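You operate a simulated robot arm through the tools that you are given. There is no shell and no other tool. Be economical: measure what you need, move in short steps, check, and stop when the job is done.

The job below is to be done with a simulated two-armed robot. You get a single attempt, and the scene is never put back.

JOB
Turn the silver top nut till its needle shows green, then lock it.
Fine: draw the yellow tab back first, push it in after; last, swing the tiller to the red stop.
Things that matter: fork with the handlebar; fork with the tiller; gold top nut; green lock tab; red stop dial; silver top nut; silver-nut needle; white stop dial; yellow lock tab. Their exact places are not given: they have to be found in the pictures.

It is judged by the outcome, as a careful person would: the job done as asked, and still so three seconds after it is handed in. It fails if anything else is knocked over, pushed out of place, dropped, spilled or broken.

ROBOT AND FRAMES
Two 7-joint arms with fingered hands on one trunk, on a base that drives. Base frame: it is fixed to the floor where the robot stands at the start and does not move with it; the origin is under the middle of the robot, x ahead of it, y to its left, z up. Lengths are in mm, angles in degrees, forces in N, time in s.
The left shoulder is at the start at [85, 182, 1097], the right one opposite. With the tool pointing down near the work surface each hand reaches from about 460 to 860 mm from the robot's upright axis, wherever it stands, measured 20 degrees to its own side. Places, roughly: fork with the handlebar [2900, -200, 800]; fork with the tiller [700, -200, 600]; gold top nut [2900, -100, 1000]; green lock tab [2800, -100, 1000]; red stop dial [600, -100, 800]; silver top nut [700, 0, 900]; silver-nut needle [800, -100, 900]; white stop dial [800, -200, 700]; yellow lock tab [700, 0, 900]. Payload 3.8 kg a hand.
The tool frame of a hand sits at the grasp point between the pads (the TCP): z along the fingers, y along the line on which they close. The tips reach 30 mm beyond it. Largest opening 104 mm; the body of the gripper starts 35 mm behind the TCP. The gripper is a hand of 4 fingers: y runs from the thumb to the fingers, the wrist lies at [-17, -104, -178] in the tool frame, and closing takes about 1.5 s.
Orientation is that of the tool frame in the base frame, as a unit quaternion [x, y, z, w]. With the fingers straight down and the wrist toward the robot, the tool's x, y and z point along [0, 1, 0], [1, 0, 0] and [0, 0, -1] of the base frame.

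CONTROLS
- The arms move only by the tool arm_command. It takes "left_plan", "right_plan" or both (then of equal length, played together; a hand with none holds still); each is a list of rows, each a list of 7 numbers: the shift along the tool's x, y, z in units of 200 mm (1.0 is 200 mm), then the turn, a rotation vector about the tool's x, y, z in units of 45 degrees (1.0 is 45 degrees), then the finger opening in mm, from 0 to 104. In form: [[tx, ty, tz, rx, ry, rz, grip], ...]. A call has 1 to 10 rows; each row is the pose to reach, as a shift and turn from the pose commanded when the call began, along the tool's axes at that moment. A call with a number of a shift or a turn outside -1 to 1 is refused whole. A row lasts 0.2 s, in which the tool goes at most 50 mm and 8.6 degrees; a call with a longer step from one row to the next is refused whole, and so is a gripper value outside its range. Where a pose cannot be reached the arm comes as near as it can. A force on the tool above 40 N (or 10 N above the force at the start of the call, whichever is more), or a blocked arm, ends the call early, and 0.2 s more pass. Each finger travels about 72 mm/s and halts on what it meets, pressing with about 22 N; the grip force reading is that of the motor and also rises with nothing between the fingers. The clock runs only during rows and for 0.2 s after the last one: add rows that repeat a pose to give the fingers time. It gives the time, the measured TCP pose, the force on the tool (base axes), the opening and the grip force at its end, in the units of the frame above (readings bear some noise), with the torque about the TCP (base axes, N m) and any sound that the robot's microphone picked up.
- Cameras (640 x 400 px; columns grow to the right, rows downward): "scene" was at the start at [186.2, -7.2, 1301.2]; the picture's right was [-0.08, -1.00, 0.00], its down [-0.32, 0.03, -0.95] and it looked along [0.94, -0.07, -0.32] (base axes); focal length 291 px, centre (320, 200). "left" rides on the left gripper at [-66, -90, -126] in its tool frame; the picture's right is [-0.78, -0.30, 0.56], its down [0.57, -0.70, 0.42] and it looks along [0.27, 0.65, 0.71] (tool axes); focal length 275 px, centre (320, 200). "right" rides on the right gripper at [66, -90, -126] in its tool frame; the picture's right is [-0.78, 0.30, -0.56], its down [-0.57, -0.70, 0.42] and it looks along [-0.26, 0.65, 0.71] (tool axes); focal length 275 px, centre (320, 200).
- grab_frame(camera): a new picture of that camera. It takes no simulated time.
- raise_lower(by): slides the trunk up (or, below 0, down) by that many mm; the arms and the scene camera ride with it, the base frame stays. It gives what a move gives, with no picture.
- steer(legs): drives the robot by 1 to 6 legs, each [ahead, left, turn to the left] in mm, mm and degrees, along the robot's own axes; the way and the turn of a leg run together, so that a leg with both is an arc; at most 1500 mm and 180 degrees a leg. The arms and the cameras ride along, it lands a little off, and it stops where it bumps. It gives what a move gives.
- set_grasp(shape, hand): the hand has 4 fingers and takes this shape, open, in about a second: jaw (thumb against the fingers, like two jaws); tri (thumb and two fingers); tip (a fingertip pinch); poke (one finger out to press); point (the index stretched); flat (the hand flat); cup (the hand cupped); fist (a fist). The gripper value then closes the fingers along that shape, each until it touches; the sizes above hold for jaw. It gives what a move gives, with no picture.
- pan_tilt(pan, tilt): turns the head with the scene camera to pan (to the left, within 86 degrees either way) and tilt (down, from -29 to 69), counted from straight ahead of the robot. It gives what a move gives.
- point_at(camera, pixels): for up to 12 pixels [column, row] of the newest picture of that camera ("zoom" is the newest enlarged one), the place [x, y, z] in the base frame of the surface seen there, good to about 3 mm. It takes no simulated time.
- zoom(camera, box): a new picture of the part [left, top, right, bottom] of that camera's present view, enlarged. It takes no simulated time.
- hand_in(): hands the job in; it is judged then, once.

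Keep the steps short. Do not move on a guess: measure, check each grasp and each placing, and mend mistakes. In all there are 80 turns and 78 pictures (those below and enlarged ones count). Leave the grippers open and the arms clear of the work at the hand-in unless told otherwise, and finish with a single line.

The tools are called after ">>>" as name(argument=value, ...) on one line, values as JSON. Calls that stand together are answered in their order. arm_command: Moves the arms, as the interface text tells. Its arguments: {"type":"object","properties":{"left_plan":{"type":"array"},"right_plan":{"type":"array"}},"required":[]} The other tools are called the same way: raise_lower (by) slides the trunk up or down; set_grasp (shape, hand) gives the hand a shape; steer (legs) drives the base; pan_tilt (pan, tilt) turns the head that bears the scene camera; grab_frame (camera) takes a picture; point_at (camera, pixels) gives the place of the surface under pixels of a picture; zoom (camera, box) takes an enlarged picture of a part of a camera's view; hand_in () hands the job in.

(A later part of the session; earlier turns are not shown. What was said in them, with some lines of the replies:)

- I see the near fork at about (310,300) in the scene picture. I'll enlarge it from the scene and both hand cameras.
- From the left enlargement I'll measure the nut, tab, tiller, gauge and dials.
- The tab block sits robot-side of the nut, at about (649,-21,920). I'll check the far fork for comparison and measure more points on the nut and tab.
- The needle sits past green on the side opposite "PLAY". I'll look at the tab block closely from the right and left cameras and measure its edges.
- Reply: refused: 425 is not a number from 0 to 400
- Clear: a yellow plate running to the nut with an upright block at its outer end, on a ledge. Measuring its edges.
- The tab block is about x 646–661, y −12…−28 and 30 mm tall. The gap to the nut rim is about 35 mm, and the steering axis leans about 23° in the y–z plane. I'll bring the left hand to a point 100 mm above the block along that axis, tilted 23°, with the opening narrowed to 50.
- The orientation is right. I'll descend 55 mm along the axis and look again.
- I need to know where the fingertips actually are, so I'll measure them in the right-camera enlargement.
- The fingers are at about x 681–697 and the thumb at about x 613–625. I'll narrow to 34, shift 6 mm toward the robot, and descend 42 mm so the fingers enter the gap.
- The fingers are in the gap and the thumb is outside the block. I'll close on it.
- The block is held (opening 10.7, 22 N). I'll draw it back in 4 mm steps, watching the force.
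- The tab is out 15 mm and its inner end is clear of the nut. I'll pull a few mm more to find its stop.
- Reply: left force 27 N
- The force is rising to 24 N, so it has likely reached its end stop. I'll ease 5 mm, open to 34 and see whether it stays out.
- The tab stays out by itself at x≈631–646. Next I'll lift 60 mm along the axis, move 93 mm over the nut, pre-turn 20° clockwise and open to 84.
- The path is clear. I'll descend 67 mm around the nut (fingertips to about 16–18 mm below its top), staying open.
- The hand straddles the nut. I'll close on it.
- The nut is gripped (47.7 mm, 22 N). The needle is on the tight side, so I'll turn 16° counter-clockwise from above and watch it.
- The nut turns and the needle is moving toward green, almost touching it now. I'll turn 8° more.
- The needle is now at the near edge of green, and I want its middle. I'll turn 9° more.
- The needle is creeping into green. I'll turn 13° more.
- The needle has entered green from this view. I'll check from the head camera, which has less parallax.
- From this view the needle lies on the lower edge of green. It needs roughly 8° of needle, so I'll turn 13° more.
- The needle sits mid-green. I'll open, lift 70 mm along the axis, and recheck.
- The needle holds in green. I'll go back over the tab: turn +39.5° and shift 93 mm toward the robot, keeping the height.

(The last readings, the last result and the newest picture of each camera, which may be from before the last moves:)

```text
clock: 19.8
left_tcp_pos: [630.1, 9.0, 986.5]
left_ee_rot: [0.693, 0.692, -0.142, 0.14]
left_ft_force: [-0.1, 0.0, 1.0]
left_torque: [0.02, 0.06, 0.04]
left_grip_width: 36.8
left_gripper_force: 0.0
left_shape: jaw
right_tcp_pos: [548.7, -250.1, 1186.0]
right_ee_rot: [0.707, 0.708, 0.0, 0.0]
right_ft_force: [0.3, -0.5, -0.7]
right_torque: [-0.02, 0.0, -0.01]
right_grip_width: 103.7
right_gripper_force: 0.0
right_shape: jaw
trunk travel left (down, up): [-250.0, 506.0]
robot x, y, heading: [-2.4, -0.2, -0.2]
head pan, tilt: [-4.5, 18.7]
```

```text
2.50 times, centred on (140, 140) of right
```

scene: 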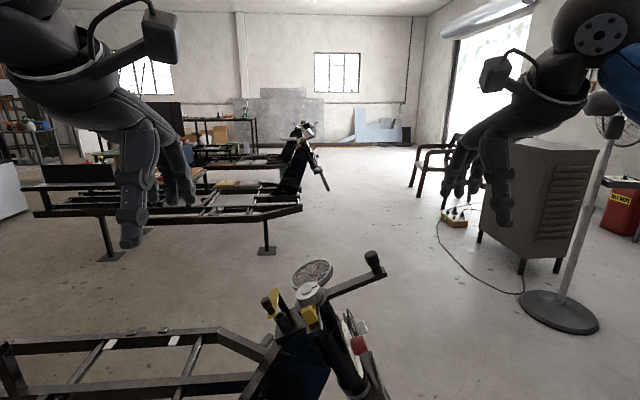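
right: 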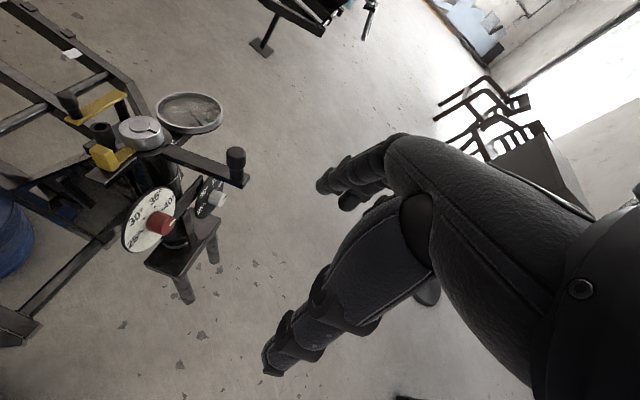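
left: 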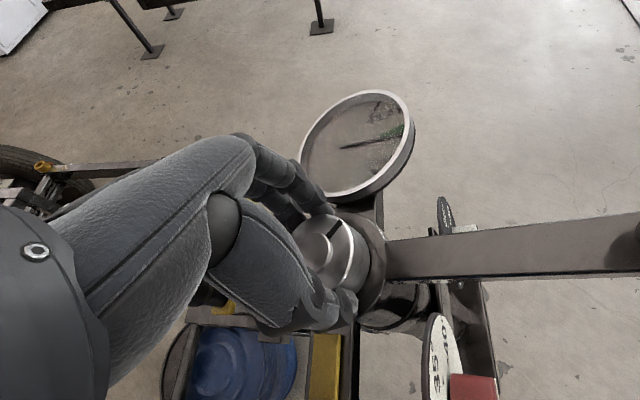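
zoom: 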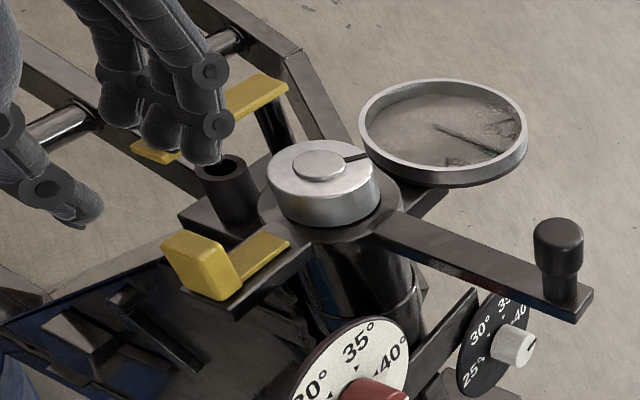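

I'm over the tab. I'll shift 4 mm ahead, open to 40, descend 65 mm and close on the block.

>>> arm_command(left_plan=[[0, 0.02, 0.1, 0, 0, 0, 40], [0, 0.02, 0.2, 0, 0, 0, 40], [0, 0.02, 0.28, 0, 0, 0, 40], [0, 0.02, 0.325, 0, 0, 0, 40], [0, 0.02, 0.325, 0, 0, 0, 30], [0, 0.02, 0.325, 0, 0, 0, 15], [0, 0.02, 0.325, 0, 0, 0, 4], [0, 0.02, 0.325, 0, 0, 0, 4]])

>>> zoom(camera="right", box=[50, 70, 180, 200])

```text
clock: 21.6
left_tcp_pos: [635.2, -17.0, 927.3]
left_ee_rot: [0.693, 0.692, -0.141, 0.141]
left_ft_force: [1.9, -0.5, 0.6]
left_torque: [0.02, -0.14, 0.07]
left_grip_width: 10.4
left_gripper_force: 22.0
left_shape: jaw
right_tcp_pos: [548.6, -249.9, 1184.5]
right_ee_rot: [0.707, 0.707, -0.001, 0.0]
right_ft_force: [0.1, -0.6, 0.4]
right_torque: [-0.03, 0.02, 0.01]
right_grip_width: 103.7
right_gripper_force: 0.0
right_shape: jaw
trunk travel left (down, up): [-250.0, 506.0]
robot x, y, heading: [1.6, 2.5, 0.1]
head pan, tilt: [-4.5, 18.7]
```

```text
3.08 times, centred on (115, 135) of right
```

zoom: 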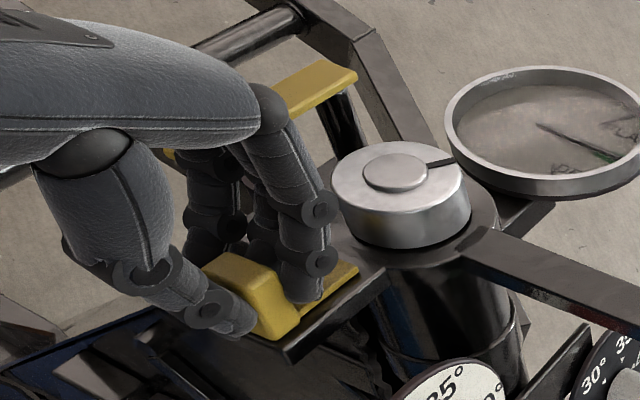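

The block is gripped. I'll push it in (+x) in small steps until it meets its seat.

>>> arm_command(left_plan=[[0, 0.02, 0, 0, 0, 0, 4], [0, 0.04, 0, 0, 0, 0, 4], [0, 0.06, 0, 0, 0, 0, 4], [0, 0.08, 0, 0, 0, 0, 4], [0, 0.09, 0, 0, 0, 0, 4], [0, 0.09, 0, 0, 0, 0, 4]])

>>> zoom(camera="right", box=[50, 70, 180, 200])

```text
clock: 23.0
left_tcp_pos: [652.8, -16.2, 926.8]
left_ee_rot: [0.693, 0.692, -0.141, 0.141]
left_ft_force: [0.1, -2.2, -0.8]
left_torque: [-0.02, -0.04, 0.01]
left_grip_width: 10.3
left_gripper_force: 21.8
left_shape: jaw
right_tcp_pos: [548.4, -250.7, 1185.0]
right_ee_rot: [0.707, 0.708, 0.0, 0.0]
right_ft_force: [0.5, 1.0, 0.5]
right_torque: [0.04, -0.01, -0.01]
right_grip_width: 103.6
right_gripper_force: 0.0
right_shape: jaw
trunk travel left (down, up): [-250.0, 506.0]
robot x, y, heading: [-7.9, 0.3, -0.0]
head pan, tilt: [-4.5, 18.7]
```

```text
3.08 times, centred on (115, 135) of right
```

zoom: 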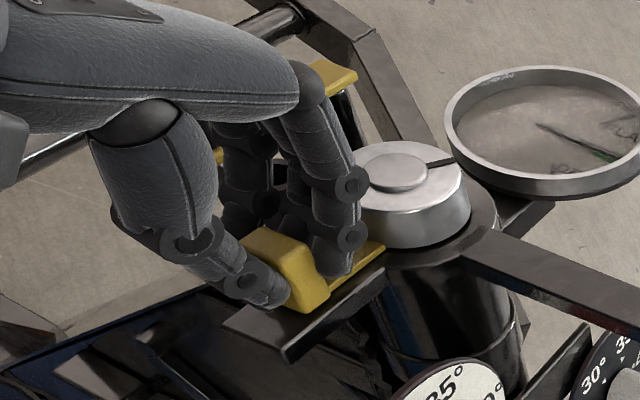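

The tab slid in freely to about where it began. I'll push a little more to make sure it is fully home.

>>> arm_command(left_plan=[[0, 0.015, 0, 0, 0, 0, 4], [0, 0.03, 0, 0, 0, 0, 4], [0, 0.045, 0, 0, 0, 0, 4], [0, 0.045, 0, 0, 0, 0, 4]])

```text
clock: 24.0
left_tcp_pos: [659.7, -18.1, 927.7]
left_ee_rot: [0.694, 0.692, -0.141, 0.14]
left_ft_force: [-20.1, 0.2, -1.6]
left_torque: [0.04, 0.47, -0.18]
left_grip_width: 10.1
left_gripper_force: 21.6
left_shape: jaw
right_tcp_pos: [546.2, -249.9, 1187.6]
right_ee_rot: [0.708, 0.707, 0.001, 0.0]
right_ft_force: [-0.1, 0.0, -0.3]
right_torque: [0.0, -0.01, -0.02]
right_grip_width: 103.8
right_gripper_force: 0.0
right_shape: jaw
trunk travel left (down, up): [-250.0, 506.0]
robot x, y, heading: [-0.5, 4.2, -0.3]
head pan, tilt: [-4.5, 18.7]
```

A 20 N resistance shows it is seated. I'll ease off, open slightly (28), and lift 90 mm along the axis.

>>> arm_command(left_plan=[[0, -0.015, 0, 0, 0, 0, 10], [0, -0.015, 0, 0, 0, 0, 28], [0, -0.015, 0, 0, 0, 0, 28], [0, -0.015, -0.12, 0, 0, 0, 28], [0, -0.015, -0.3, 0, 0, 0, 28], [0, -0.015, -0.5, 0, 0, 0, 28], [0, -0.015, -0.5, 0, 0, 0, 40]])

>>> zoom(camera="right", box=[50, 60, 230, 220])

>>> zoom(camera="left", box=[280, 100, 520, 340])

```text
clock: 25.6
left_tcp_pos: [661.1, 22.7, 1017.1]
left_ee_rot: [0.694, 0.692, -0.141, 0.141]
left_ft_force: [-0.7, 0.3, 0.2]
left_torque: [0.02, 0.01, 0.01]
left_grip_width: 39.4
left_gripper_force: 0.0
left_shape: jaw
right_tcp_pos: [548.4, -248.9, 1184.4]
right_ee_rot: [0.707, 0.707, 0.0, 0.0]
right_ft_force: [0.6, 0.9, 0.6]
right_torque: [0.01, -0.03, 0.0]
right_grip_width: 103.5
right_gripper_force: 0.1
right_shape: jaw
trunk travel left (down, up): [-250.0, 506.0]
robot x, y, heading: [-4.3, -1.4, -0.2]
head pan, tilt: [-4.5, 18.7]
```

```text
2.50 times, centred on (140, 140) of right
```

zoom: 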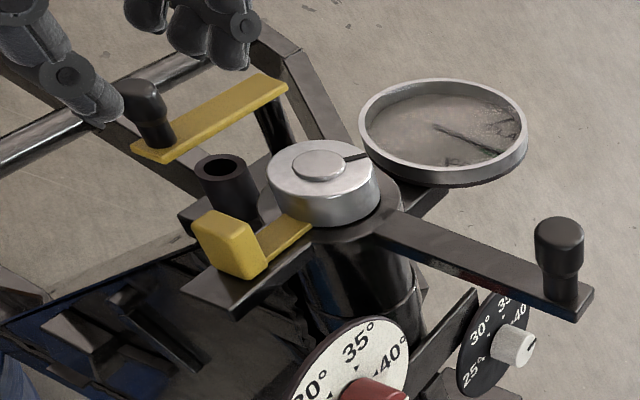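

```text
1.67 times, centred on (400, 220) of left
```

zoom: 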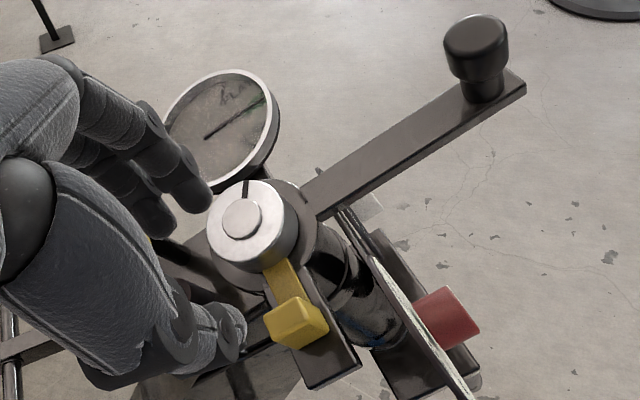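

The tab is home and the needle is green. Before the tiller I'll study the red dial and how the stops work.

>>> zoom(camera="right", box=[110, 150, 250, 310])

>>> point_at(camera="zoom", pixels=[[100, 190], [140, 150], [130, 120], [265, 140], [245, 135], [200, 230], [300, 95], [290, 60], [130, 250], [55, 100], [220, 130], [175, 260]])

>>> zoom(camera="right", box=[115, 180, 185, 255])

```text
2.50 times, centred on (180, 230) of right
```

zoom: 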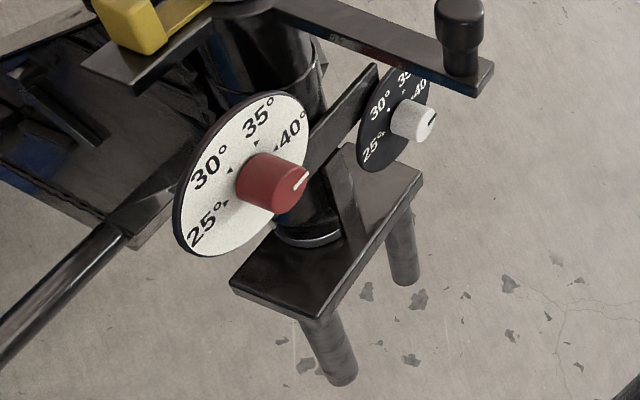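

```text
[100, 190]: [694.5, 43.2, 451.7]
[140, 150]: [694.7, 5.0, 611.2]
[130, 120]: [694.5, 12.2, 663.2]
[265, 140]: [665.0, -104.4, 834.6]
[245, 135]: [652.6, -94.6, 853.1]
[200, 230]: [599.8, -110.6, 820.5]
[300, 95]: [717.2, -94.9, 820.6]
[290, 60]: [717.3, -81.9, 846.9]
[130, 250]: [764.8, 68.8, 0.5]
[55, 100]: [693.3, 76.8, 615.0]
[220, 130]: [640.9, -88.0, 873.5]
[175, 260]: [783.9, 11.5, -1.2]
```

```text
5.33 times, centred on (150, 218) of right
```

zoom: 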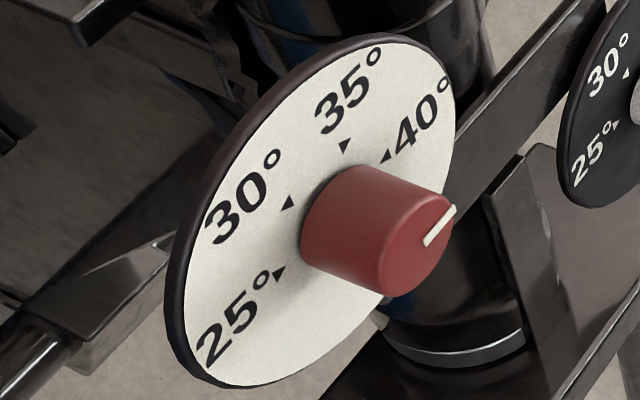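

The red knob's mark points at 40°, on the robot side (x≈640), so the tiller has to swing toward −x (clockwise from above). I'll retract the left hand first, then measure the tiller knob.

>>> arm_command(left_plan=[[0, 0, -0.2, 0, 0, 0, 60], [0.03, -0.1, -0.35, 0, 0, 0, 80], [0.06, -0.25, -0.5, 0, 0, 0, 100], [0.1, -0.42, -0.65, 0, 0, 0, 100], [0.15, -0.6, -0.8, 0, 0, 0, 100], [0.2, -0.75, -0.95, 0, 0, 0, 100], [0.2, -0.75, -0.95, 0, 0, 0, 100]])

>>> zoom(camera="right", box=[130, 90, 260, 220])

>>> point_at(camera="zoom", pixels=[[525, 290], [490, 300], [555, 300], [525, 335], [520, 390], [495, 380], [555, 395], [300, 285], [585, 390], [450, 370]])

>>> zoom(camera="scene", box=[280, 235, 400, 355])

>>> point_at(camera="zoom", pixels=[[525, 85], [505, 85], [550, 85], [525, 115], [545, 135], [400, 205], [560, 160], [460, 175], [175, 215]])

```text
clock: 27.2
left_tcp_pos: [511.9, 135.9, 1177.0]
left_ee_rot: [0.694, 0.692, -0.141, 0.141]
left_ft_force: [-1.1, 0.1, -0.8]
left_torque: [0.0, 0.02, 0.01]
left_grip_width: 99.9
left_gripper_force: 0.0
left_shape: jaw
right_tcp_pos: [549.3, -250.0, 1185.3]
right_ee_rot: [0.707, 0.707, -0.001, -0.002]
right_ft_force: [0.1, 0.2, -0.7]
right_torque: [-0.01, 0.01, -0.02]
right_grip_width: 103.8
right_gripper_force: 0.1
right_shape: jaw
trunk travel left (down, up): [-250.0, 506.0]
robot x, y, heading: [-1.2, -3.7, 0.2]
head pan, tilt: [-4.5, 18.7]
```

```text
3.08 times, centred on (195, 155) of right
```

zoom: 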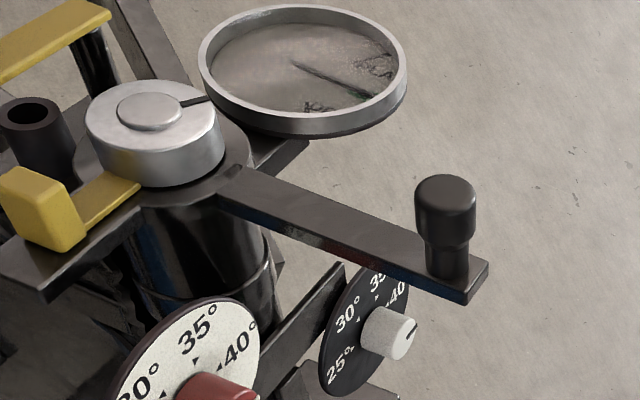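

```text
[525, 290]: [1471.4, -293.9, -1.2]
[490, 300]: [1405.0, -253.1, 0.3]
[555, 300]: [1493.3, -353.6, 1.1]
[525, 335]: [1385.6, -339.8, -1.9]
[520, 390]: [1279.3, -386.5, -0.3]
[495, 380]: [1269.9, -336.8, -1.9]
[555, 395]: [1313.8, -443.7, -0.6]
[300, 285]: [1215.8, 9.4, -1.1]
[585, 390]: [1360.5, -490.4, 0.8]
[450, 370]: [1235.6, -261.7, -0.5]
```

```text
3.33 times, centred on (340, 295) of scene
```

zoom: 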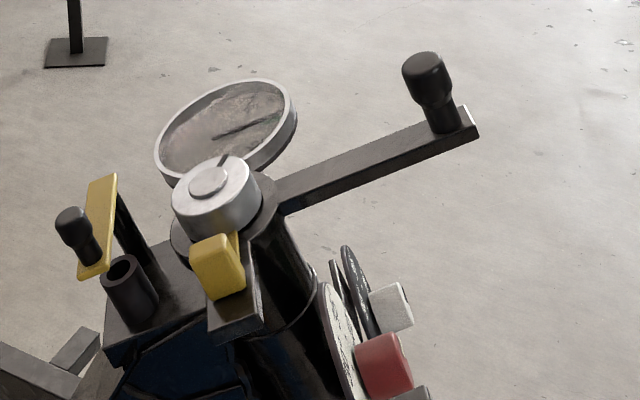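

```text
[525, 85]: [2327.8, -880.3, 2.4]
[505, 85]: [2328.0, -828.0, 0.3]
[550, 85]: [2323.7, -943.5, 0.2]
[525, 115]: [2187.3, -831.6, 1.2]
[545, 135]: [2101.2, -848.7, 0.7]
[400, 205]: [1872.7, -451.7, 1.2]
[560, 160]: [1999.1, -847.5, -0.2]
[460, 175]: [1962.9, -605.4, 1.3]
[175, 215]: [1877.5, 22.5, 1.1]
```

The newest enlargement is the scene one, so I'll measure the knob and bar there at correct pixels.

>>> point_at(camera="zoom", pixels=[[425, 60], [408, 70], [445, 68], [428, 95], [440, 125], [457, 122], [475, 125], [440, 140], [290, 195], [380, 150], [378, 165], [290, 212]])

```text
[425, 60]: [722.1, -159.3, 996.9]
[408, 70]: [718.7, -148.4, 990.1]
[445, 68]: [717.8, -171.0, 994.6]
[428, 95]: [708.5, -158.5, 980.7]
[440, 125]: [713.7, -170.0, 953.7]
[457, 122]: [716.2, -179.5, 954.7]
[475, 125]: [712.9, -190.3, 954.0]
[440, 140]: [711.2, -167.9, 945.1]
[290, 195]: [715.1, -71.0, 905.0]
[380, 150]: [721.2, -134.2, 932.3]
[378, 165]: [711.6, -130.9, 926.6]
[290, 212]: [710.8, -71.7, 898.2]
```

The knob centre is about (722,−160), head s≈832–856 along the axis with about 25 mm diameter, and a lever of about 158 mm. I'll bring the right hand to 110 mm above it along the axis, tilted 23°.

>>> arm_command(right_plan=[[0.11, 0.144, 0.079, 0, -0.085, 0, 95], [0.222, 0.288, 0.158, 0, -0.17, 0, 85], [0.333, 0.433, 0.238, 0, -0.256, 0, 75], [0.443, 0.577, 0.317, 0, -0.341, 0, 65], [0.554, 0.721, 0.396, 0, -0.426, 0, 60], [0.665, 0.865, 0.475, 0, -0.511, 0, 60], [0.665, 0.865, 0.475, 0, -0.511, 0, 60]])

>>> grab_frame(camera="right")

```text
clock: 28.8
left_tcp_pos: [511.3, 134.2, 1178.1]
left_ee_rot: [0.694, 0.692, -0.141, 0.141]
left_ft_force: [-0.2, -0.3, -0.9]
left_torque: [0.0, 0.0, -0.04]
left_grip_width: 99.8
left_gripper_force: 0.0
left_shape: jaw
right_tcp_pos: [721.1, -118.2, 1093.4]
right_ee_rot: [0.693, 0.692, -0.142, 0.142]
right_ft_force: [-0.3, 0.0, 0.6]
right_torque: [0.01, 0.02, 0.02]
right_grip_width: 60.2
right_gripper_force: 0.0
right_shape: jaw
trunk travel left (down, up): [-250.0, 506.0]
robot x, y, heading: [3.2, -2.6, -0.1]
head pan, tilt: [-4.5, 18.7]
```

```text
30 pictures are left
```

right: 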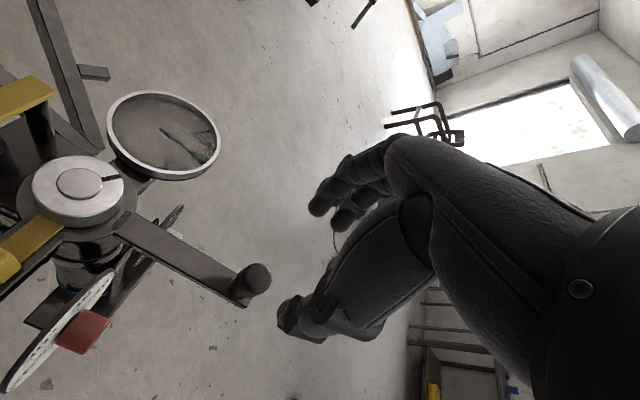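

Now I'll turn the hand −30° about its axis while descending 70 mm, then check the aim.

>>> arm_command(right_plan=[[0, 0, 0.08, 0, 0, -0.17, 60], [0, 0, 0.17, 0, 0, -0.33, 60], [0, 0, 0.26, 0, 0, -0.5, 60], [0.01, 0, 0.35, 0, 0, -0.667, 60], [0.01, 0, 0.35, 0, 0, -0.667, 60]])

>>> grab_frame(camera="right")

>>> zoom(camera="scene", box=[280, 205, 430, 355])

```text
clock: 30.0
left_tcp_pos: [512.3, 135.4, 1178.1]
left_ee_rot: [0.694, 0.692, -0.141, 0.14]
left_ft_force: [-0.2, 0.3, 0.5]
left_torque: [0.0, 0.02, 0.02]
left_grip_width: 99.8
left_gripper_force: 0.0
left_shape: jaw
right_tcp_pos: [721.5, -141.7, 1035.5]
right_ee_rot: [0.517, 0.832, -0.169, 0.105]
right_ft_force: [-0.5, 1.1, 0.5]
right_torque: [-0.01, -0.01, -0.01]
right_grip_width: 60.6
right_gripper_force: 0.0
right_shape: jaw
right hand out of reach, approached as far as the arm can: row 4, 5
trunk travel left (down, up): [-250.0, 506.0]
robot x, y, heading: [3.6, -2.6, 0.2]
head pan, tilt: [-4.5, 18.7]
```

```text
29 pictures are left
```

right: 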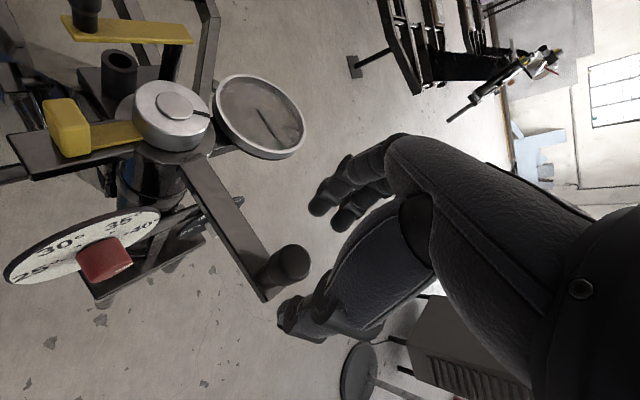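

```text
2.67 times, centred on (355, 280) of scene
```

zoom: 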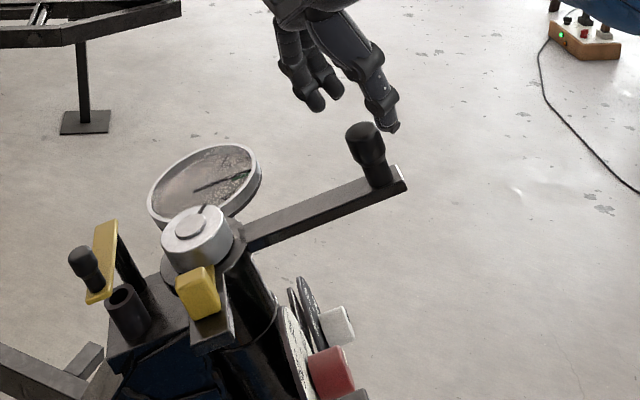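

It is slightly beyond its wrist range at −30°, so I'll back the turn off 10° and descend the remaining ~42 mm onto the knob.

>>> arm_command(right_plan=[[0, 0, 0.03, 0, 0, 0.12, 60], [0, 0, 0.08, 0, 0, 0.24, 60], [0, 0, 0.14, 0, 0, 0.24, 60], [0, 0, 0.21, 0, 0, 0.24, 60], [0, 0, 0.21, 0, 0, 0.24, 60]])

>>> zoom(camera="scene", box=[280, 205, 430, 355])

>>> grab_frame(camera="right")

```text
clock: 31.2
left_tcp_pos: [511.0, 135.4, 1177.2]
left_ee_rot: [0.693, 0.692, -0.141, 0.141]
left_ft_force: [0.2, -0.1, -0.2]
left_torque: [-0.01, -0.03, 0.02]
left_grip_width: 99.8
left_gripper_force: 0.0
left_shape: jaw
right_tcp_pos: [721.2, -155.8, 996.3]
right_ee_rot: [0.593, 0.78, -0.159, 0.121]
right_ft_force: [0.7, -0.3, -0.1]
right_torque: [0.01, 0.0, 0.01]
right_grip_width: 60.5
right_gripper_force: 0.2
right_shape: jaw
trunk travel left (down, up): [-250.0, 506.0]
robot x, y, heading: [-0.9, -0.4, 0.0]
head pan, tilt: [-4.5, 18.7]
```

```text
2.67 times, centred on (355, 280) of scene
```

zoom: 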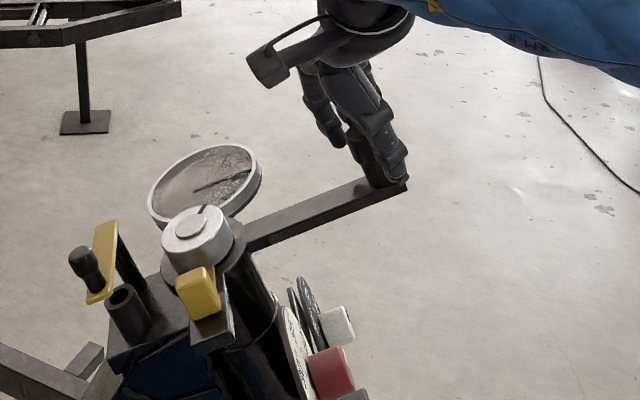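

```text
26 pictures are left
```

right: 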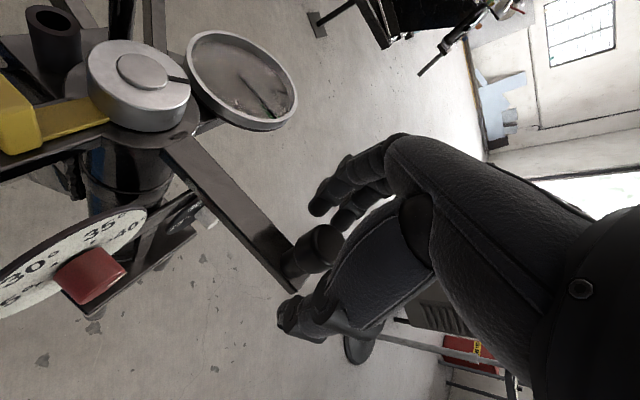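

The knob is between thumb and fingers. I'll go 6 mm lower and close on it.

>>> arm_command(right_plan=[[0, 0, 0.03, 0, 0, 0, 60], [0, 0, 0.03, 0, 0, 0, 45], [0, 0, 0.03, 0, 0, 0, 30], [0, 0, 0.03, 0, 0, 0, 18], [0, 0, 0.03, 0, 0, 0, 14], [0, 0, 0.03, 0, 0, 0, 14]])

>>> grab_frame(camera="right")

```text
clock: 32.6
left_tcp_pos: [511.9, 136.1, 1177.9]
left_ee_rot: [0.694, 0.692, -0.142, 0.141]
left_ft_force: [-0.2, -0.3, 0.8]
left_torque: [0.0, 0.01, -0.01]
left_grip_width: 99.6
left_gripper_force: 0.1
left_shape: jaw
right_tcp_pos: [721.5, -157.3, 990.5]
right_ee_rot: [0.593, 0.78, -0.158, 0.12]
right_ft_force: [-1.8, 1.3, -0.7]
right_torque: [0.06, -0.05, 0.04]
right_grip_width: 18.8
right_gripper_force: 22.1
right_shape: jaw
trunk travel left (down, up): [-250.0, 506.0]
robot x, y, heading: [1.2, 1.8, -0.1]
head pan, tilt: [-4.5, 18.7]
```

```text
25 pictures are left
```

right: 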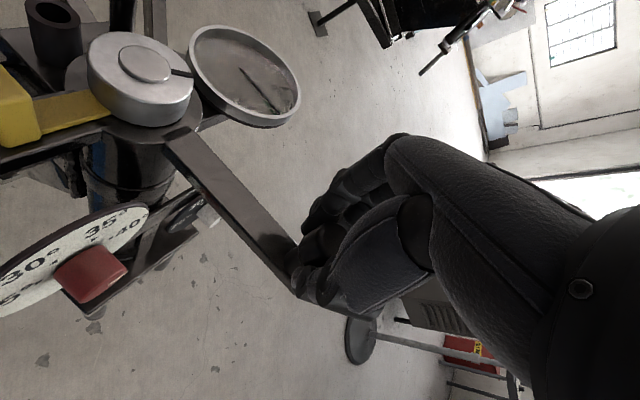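

The knob is held (18.8 mm, 22 N). I'll swing 15° clockwise about the nut axis along its arc (−x side), turning the hand along with it.

>>> arm_command(right_plan=[[0.021, -0.0647, 0, 0, 0, 0.111, 14], [0.0476, -0.1275, 0, 0, 0, 0.222, 14], [0.0795, -0.1875, 0, 0, 0, 0.333, 14], [0.0795, -0.1875, 0, 0, 0, 0.333, 14]])

>>> grab_frame(camera="scene")

```text
clock: 33.6
left_tcp_pos: [512.2, 136.1, 1177.9]
left_ee_rot: [0.693, 0.693, -0.141, 0.142]
left_ft_force: [0.7, 0.4, -0.1]
left_torque: [0.0, -0.01, -0.03]
left_grip_width: 100.1
left_gripper_force: 0.0
left_shape: jaw
right_tcp_pos: [681.5, -153.9, 987.9]
right_ee_rot: [0.689, 0.697, -0.142, 0.141]
right_ft_force: [-1.0, 7.4, -2.1]
right_torque: [0.16, -0.01, 0.06]
right_grip_width: 19.0
right_gripper_force: 22.0
right_shape: jaw
trunk travel left (down, up): [-250.0, 506.0]
robot x, y, heading: [0.8, -1.5, 0.0]
head pan, tilt: [-4.5, 18.7]
```

```text
24 pictures are left
```

scene: 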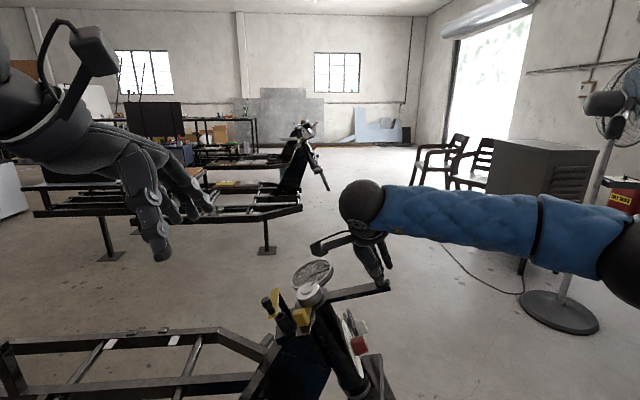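

It swings freely with light forces. I'll swing on another 15°, to about 30°.

>>> arm_command(right_plan=[[0.023, -0.065, 0, 0, 0, 0.111, 14], [0.05, -0.1275, 0, 0, 0, 0.222, 14], [0.083, -0.188, 0, 0, 0, 0.333, 14], [0.083, -0.188, 0, 0, 0, 0.333, 14]])

>>> zoom(camera="scene", box=[260, 220, 420, 380])

```text
clock: 34.6
left_tcp_pos: [512.1, 135.2, 1177.8]
left_ee_rot: [0.694, 0.692, -0.141, 0.141]
left_ft_force: [0.2, 0.6, -0.1]
left_torque: [0.01, -0.02, -0.02]
left_grip_width: 99.6
left_gripper_force: 0.1
left_shape: jaw
right_tcp_pos: [644.3, -138.2, 982.2]
right_ee_rot: [0.775, 0.6, -0.123, 0.158]
right_ft_force: [2.1, 7.2, -3.3]
right_torque: [0.15, -0.08, 0.15]
right_grip_width: 18.5
right_gripper_force: 22.1
right_shape: jaw
trunk travel left (down, up): [-250.0, 506.0]
robot x, y, heading: [2.0, 1.1, 0.2]
head pan, tilt: [-4.5, 18.7]
```

```text
2.50 times, centred on (340, 300) of scene
```

zoom: 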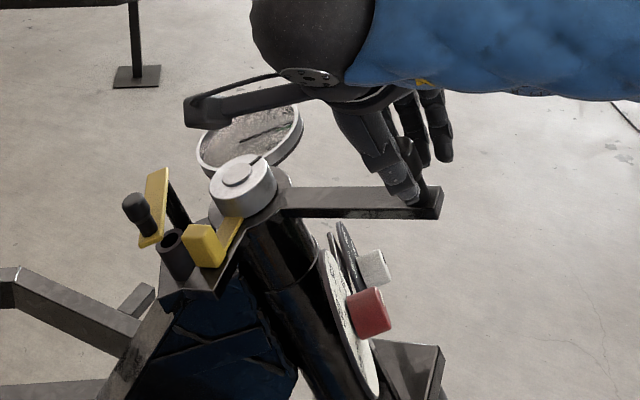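

At about 30°. Now smaller steps to about 40°, where I expect the stop.

>>> arm_command(right_plan=[[0.012, -0.0325, 0, 0, 0, 0.056, 14], [0.024, -0.0647, 0, 0, 0, 0.111, 14], [0.036, -0.0965, 0, 0, 0, 0.167, 14], [0.05, -0.1275, 0, 0, 0, 0.222, 14], [0.05, -0.1275, 0, 0, 0, 0.222, 14]])

```text
clock: 35.8
left_tcp_pos: [512.6, 136.9, 1178.3]
left_ee_rot: [0.693, 0.692, -0.141, 0.142]
left_ft_force: [0.0, -0.7, -0.3]
left_torque: [-0.01, 0.02, -0.01]
left_grip_width: 100.0
left_gripper_force: 0.1
left_shape: jaw
right_tcp_pos: [621.3, -123.5, 975.0]
right_ee_rot: [0.825, 0.529, -0.107, 0.169]
right_ft_force: [5.1, 8.6, 4.0]
right_torque: [0.07, -0.12, 0.14]
right_grip_width: 18.9
right_gripper_force: 22.4
right_shape: jaw
trunk travel left (down, up): [-250.0, 506.0]
robot x, y, heading: [-0.1, 3.2, 0.2]
head pan, tilt: [-4.5, 18.7]
```

The computed angle is about 41° and there's no hard resistance yet. I'll push 2° at a time to feel for the stop.

>>> arm_command(right_plan=[[0.008, -0.026, 0, 0, 0, 0.044, 14], [0.017, -0.052, 0, 0, 0, 0.089, 14], [0.017, -0.052, 0, 0, 0, 0.089, 14]])

>>> zoom(camera="scene", box=[260, 220, 420, 380])

```text
clock: 36.6
left_tcp_pos: [512.0, 134.1, 1177.1]
left_ee_rot: [0.693, 0.692, -0.142, 0.14]
left_ft_force: [-0.4, -0.4, -0.8]
left_torque: [0.0, 0.02, 0.01]
left_grip_width: 99.8
left_gripper_force: 0.0
left_shape: jaw
right_tcp_pos: [616.3, -119.8, 973.5]
right_ee_rot: [0.844, 0.498, -0.1, 0.174]
right_ft_force: [21.6, -4.2, 13.6]
right_torque: [-0.41, -0.75, 0.46]
right_grip_width: 20.5
right_gripper_force: 21.7
right_shape: jaw
trunk travel left (down, up): [-250.0, 506.0]
robot x, y, heading: [3.9, 0.3, 0.0]
head pan, tilt: [-4.5, 18.7]
```

```text
2.50 times, centred on (340, 300) of scene
```

zoom: 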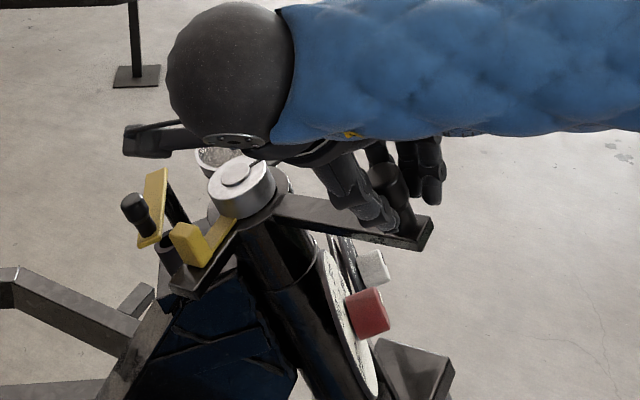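

The force jumped to ~25 N, opposing the swing, at about 41–42°. That is the red stop (dial set at 40°). I'll ease 1° still pressing lightly, open, and lift straight up along the axis.

>>> arm_command(right_plan=[[-0.004, 0.013, 0, 0, 0, -0.02, 14], [-0.004, 0.013, 0, 0, 0, -0.02, 35], [-0.004, 0.013, 0, 0, 0, -0.02, 60], [-0.004, 0.013, 0, 0, 0, -0.02, 60], [-0.004, 0.013, -0.1, 0, 0, -0.02, 60], [-0.004, 0.013, -0.3, 0, 0, -0.02, 60], [-0.004, 0.013, -0.5, 0, 0, -0.02, 60], [-0.004, 0.013, -0.5, 0, 0, -0.02, 60]])

>>> zoom(camera="scene", box=[260, 220, 420, 380])

>>> grab_frame(camera="right")

```text
clock: 38.4
left_tcp_pos: [511.9, 134.0, 1178.2]
left_ee_rot: [0.693, 0.693, -0.141, 0.141]
left_ft_force: [1.6, 0.8, -0.6]
left_torque: [0.02, -0.01, 0.02]
left_grip_width: 100.2
left_gripper_force: 0.0
left_shape: jaw
right_tcp_pos: [615.6, -81.3, 1065.3]
right_ee_rot: [0.838, 0.508, -0.104, 0.171]
right_ft_force: [0.3, 0.6, -0.5]
right_torque: [0.04, 0.03, -0.01]
right_grip_width: 59.6
right_gripper_force: 0.0
right_shape: jaw
trunk travel left (down, up): [-250.0, 506.0]
robot x, y, heading: [-0.1, 0.3, 0.1]
head pan, tilt: [-4.5, 18.7]
```

```text
2.50 times, centred on (340, 300) of scene
```

zoom: 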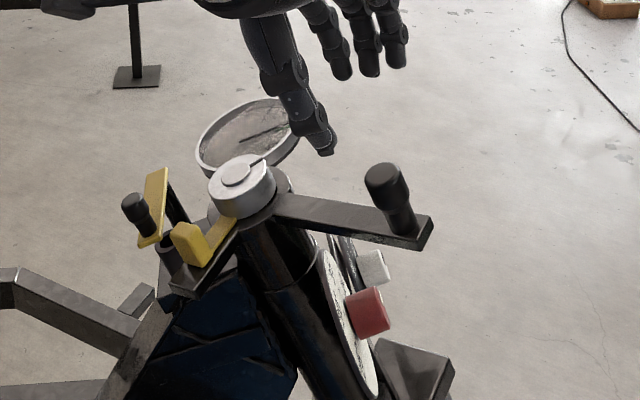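

```text
20 pictures are left
```

right: 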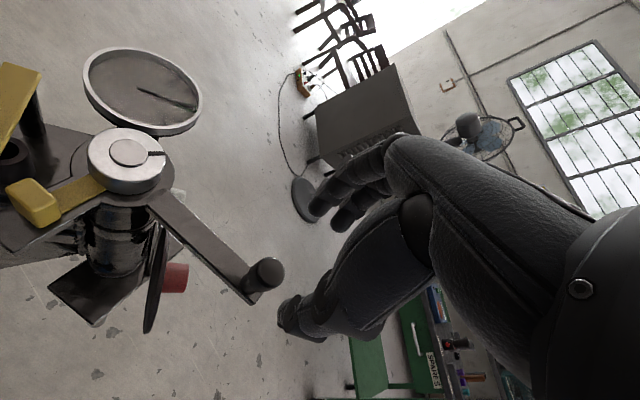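

The tiller stays put. I'll check the needle and tab again, and measure the tiller's angle.

>>> zoom(camera="right", box=[60, 30, 220, 190])

>>> zoom(camera="scene", box=[290, 240, 400, 350])

>>> point_at(camera="zoom", pixels=[[380, 155], [400, 175], [430, 250], [200, 175], [250, 205], [420, 240], [240, 225], [400, 262]])

```text
2.50 times, centred on (140, 110) of right
```

zoom: 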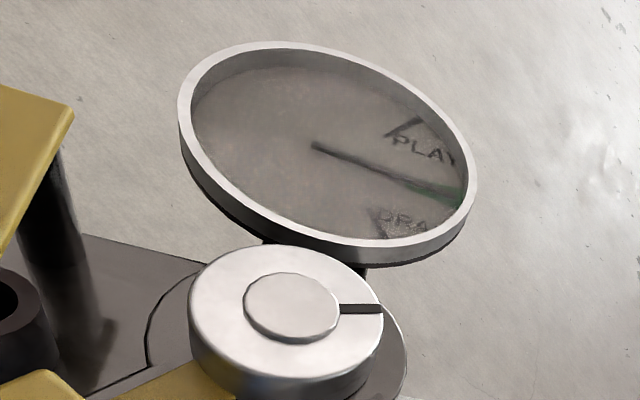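

```text
3.64 times, centred on (345, 295) of scene
```

zoom: 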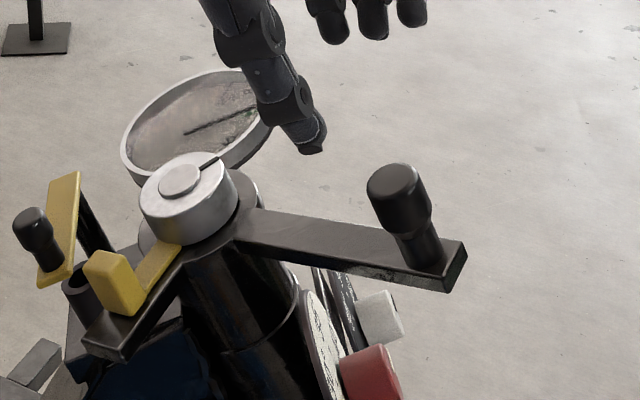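

```text
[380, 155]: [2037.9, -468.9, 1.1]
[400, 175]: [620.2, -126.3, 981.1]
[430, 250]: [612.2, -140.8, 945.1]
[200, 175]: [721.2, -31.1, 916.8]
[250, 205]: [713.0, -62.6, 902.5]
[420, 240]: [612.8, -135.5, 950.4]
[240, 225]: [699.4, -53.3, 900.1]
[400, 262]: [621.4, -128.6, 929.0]
```

>>> zoom(camera="right", box=[130, 60, 210, 140])

>>> zoom(camera="scene", box=[305, 252, 345, 292])

>>> grab_frame(camera="left")

```text
5.00 times, centred on (170, 100) of right
```

zoom: 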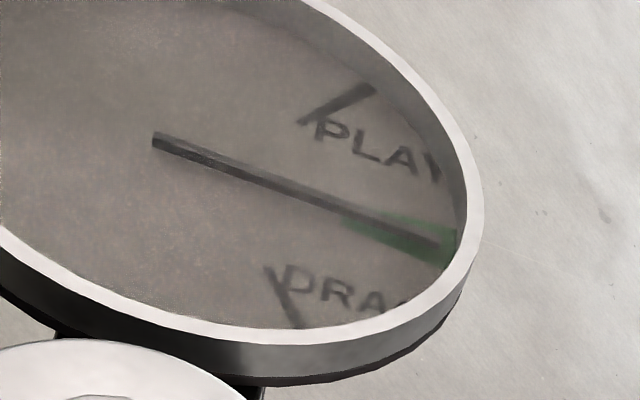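

```text
10.00 times, centred on (325, 272) of scene
```

zoom: 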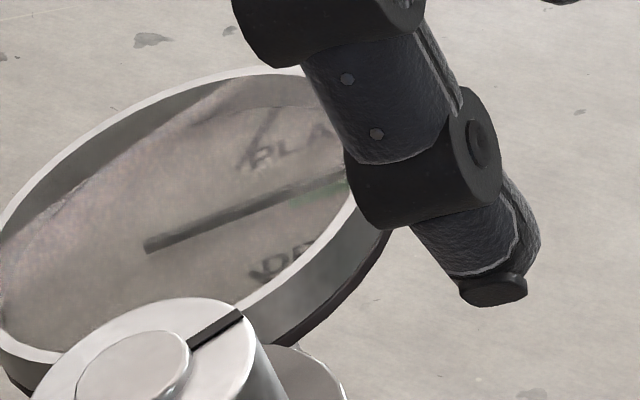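

```text
15 pictures are left
```

left: 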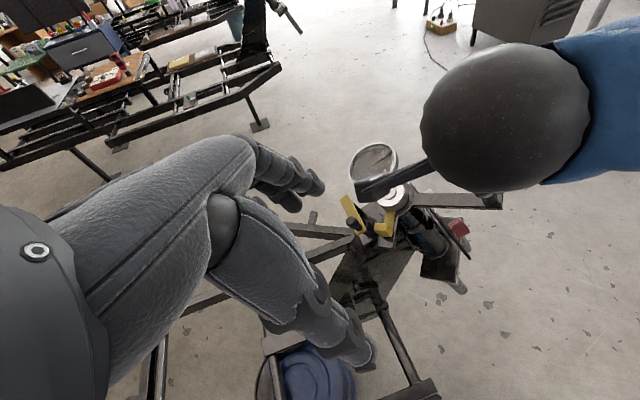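

The needle is centred in green and the tab is seated. The tiller is unchanged since it met the stop. I'll retract the right hand up and to the right, clear of the work.

>>> arm_command(right_plan=[[-0.05, 0.01, -0.15, 0, 0, 0, 75], [-0.18, 0.04, -0.3, 0, 0, 0, 90], [-0.33, 0.07, -0.42, 0, 0, 0, 100], [-0.48, 0.1, -0.52, 0, 0, 0, 100], [-0.62, 0.13, -0.6, 0, 0, 0, 100], [-0.757, 0.17, -0.65, 0, 0, 0, 100], [-0.757, 0.17, -0.65, 0, 0, 0, 100]])

>>> grab_frame(camera="scene")

>>> zoom(camera="scene", box=[250, 230, 400, 380])

>>> point_at(camera="zoom", pixels=[[290, 195], [420, 215], [300, 210], [400, 160], [250, 165], [350, 215]])

```text
clock: 40.0
left_tcp_pos: [512.6, 135.8, 1177.4]
left_ee_rot: [0.693, 0.692, -0.142, 0.142]
left_ft_force: [0.4, -0.1, -1.0]
left_torque: [-0.01, -0.01, 0.0]
left_grip_width: 99.9
left_gripper_force: 0.0
left_shape: jaw
right_tcp_pos: [576.5, -168.0, 1242.7]
right_ee_rot: [0.838, 0.507, -0.104, 0.17]
right_ft_force: [-0.1, 0.2, -0.1]
right_torque: [0.01, 0.0, 0.03]
right_grip_width: 100.0
right_gripper_force: 0.1
right_shape: jaw
trunk travel left (down, up): [-250.0, 506.0]
robot x, y, heading: [-3.1, -2.4, 0.1]
head pan, tilt: [-4.5, 18.7]
```

```text
14 pictures are left
```

scene: 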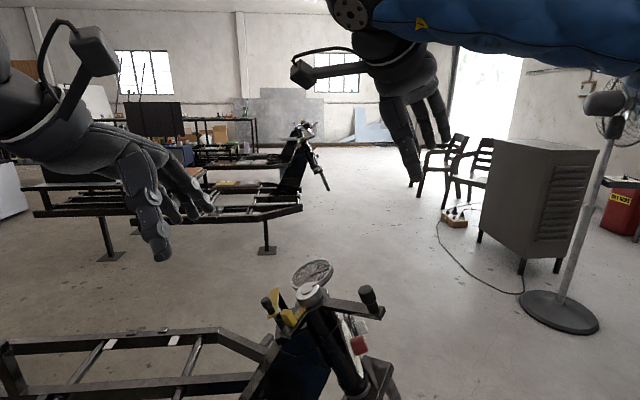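

```text
2.67 times, centred on (325, 305) of scene
```

zoom: 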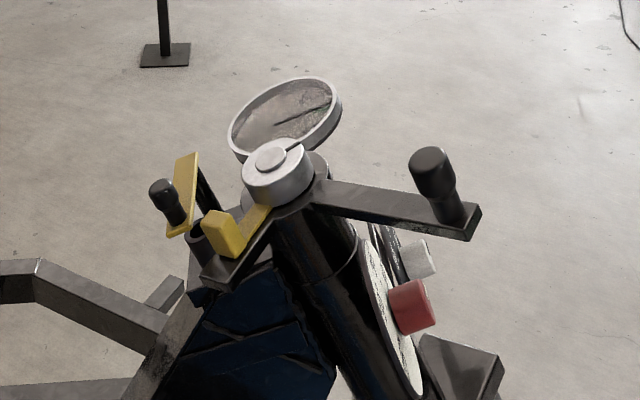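

```text
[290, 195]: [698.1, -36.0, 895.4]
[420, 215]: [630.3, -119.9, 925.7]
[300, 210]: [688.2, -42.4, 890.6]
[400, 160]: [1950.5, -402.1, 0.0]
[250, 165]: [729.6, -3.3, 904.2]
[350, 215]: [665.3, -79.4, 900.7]
```

The nut needle is in green, the yellow tab is pushed home, the tiller is at the red stop (~40°), and both hands are open and clear. Handing in.

>>> hand_in()

```text
The job is handed in.
```

The silver nut's needle is in the green with the yellow tab pushed home, the tiller is against the red stop at about 40°, and the job is handed in.
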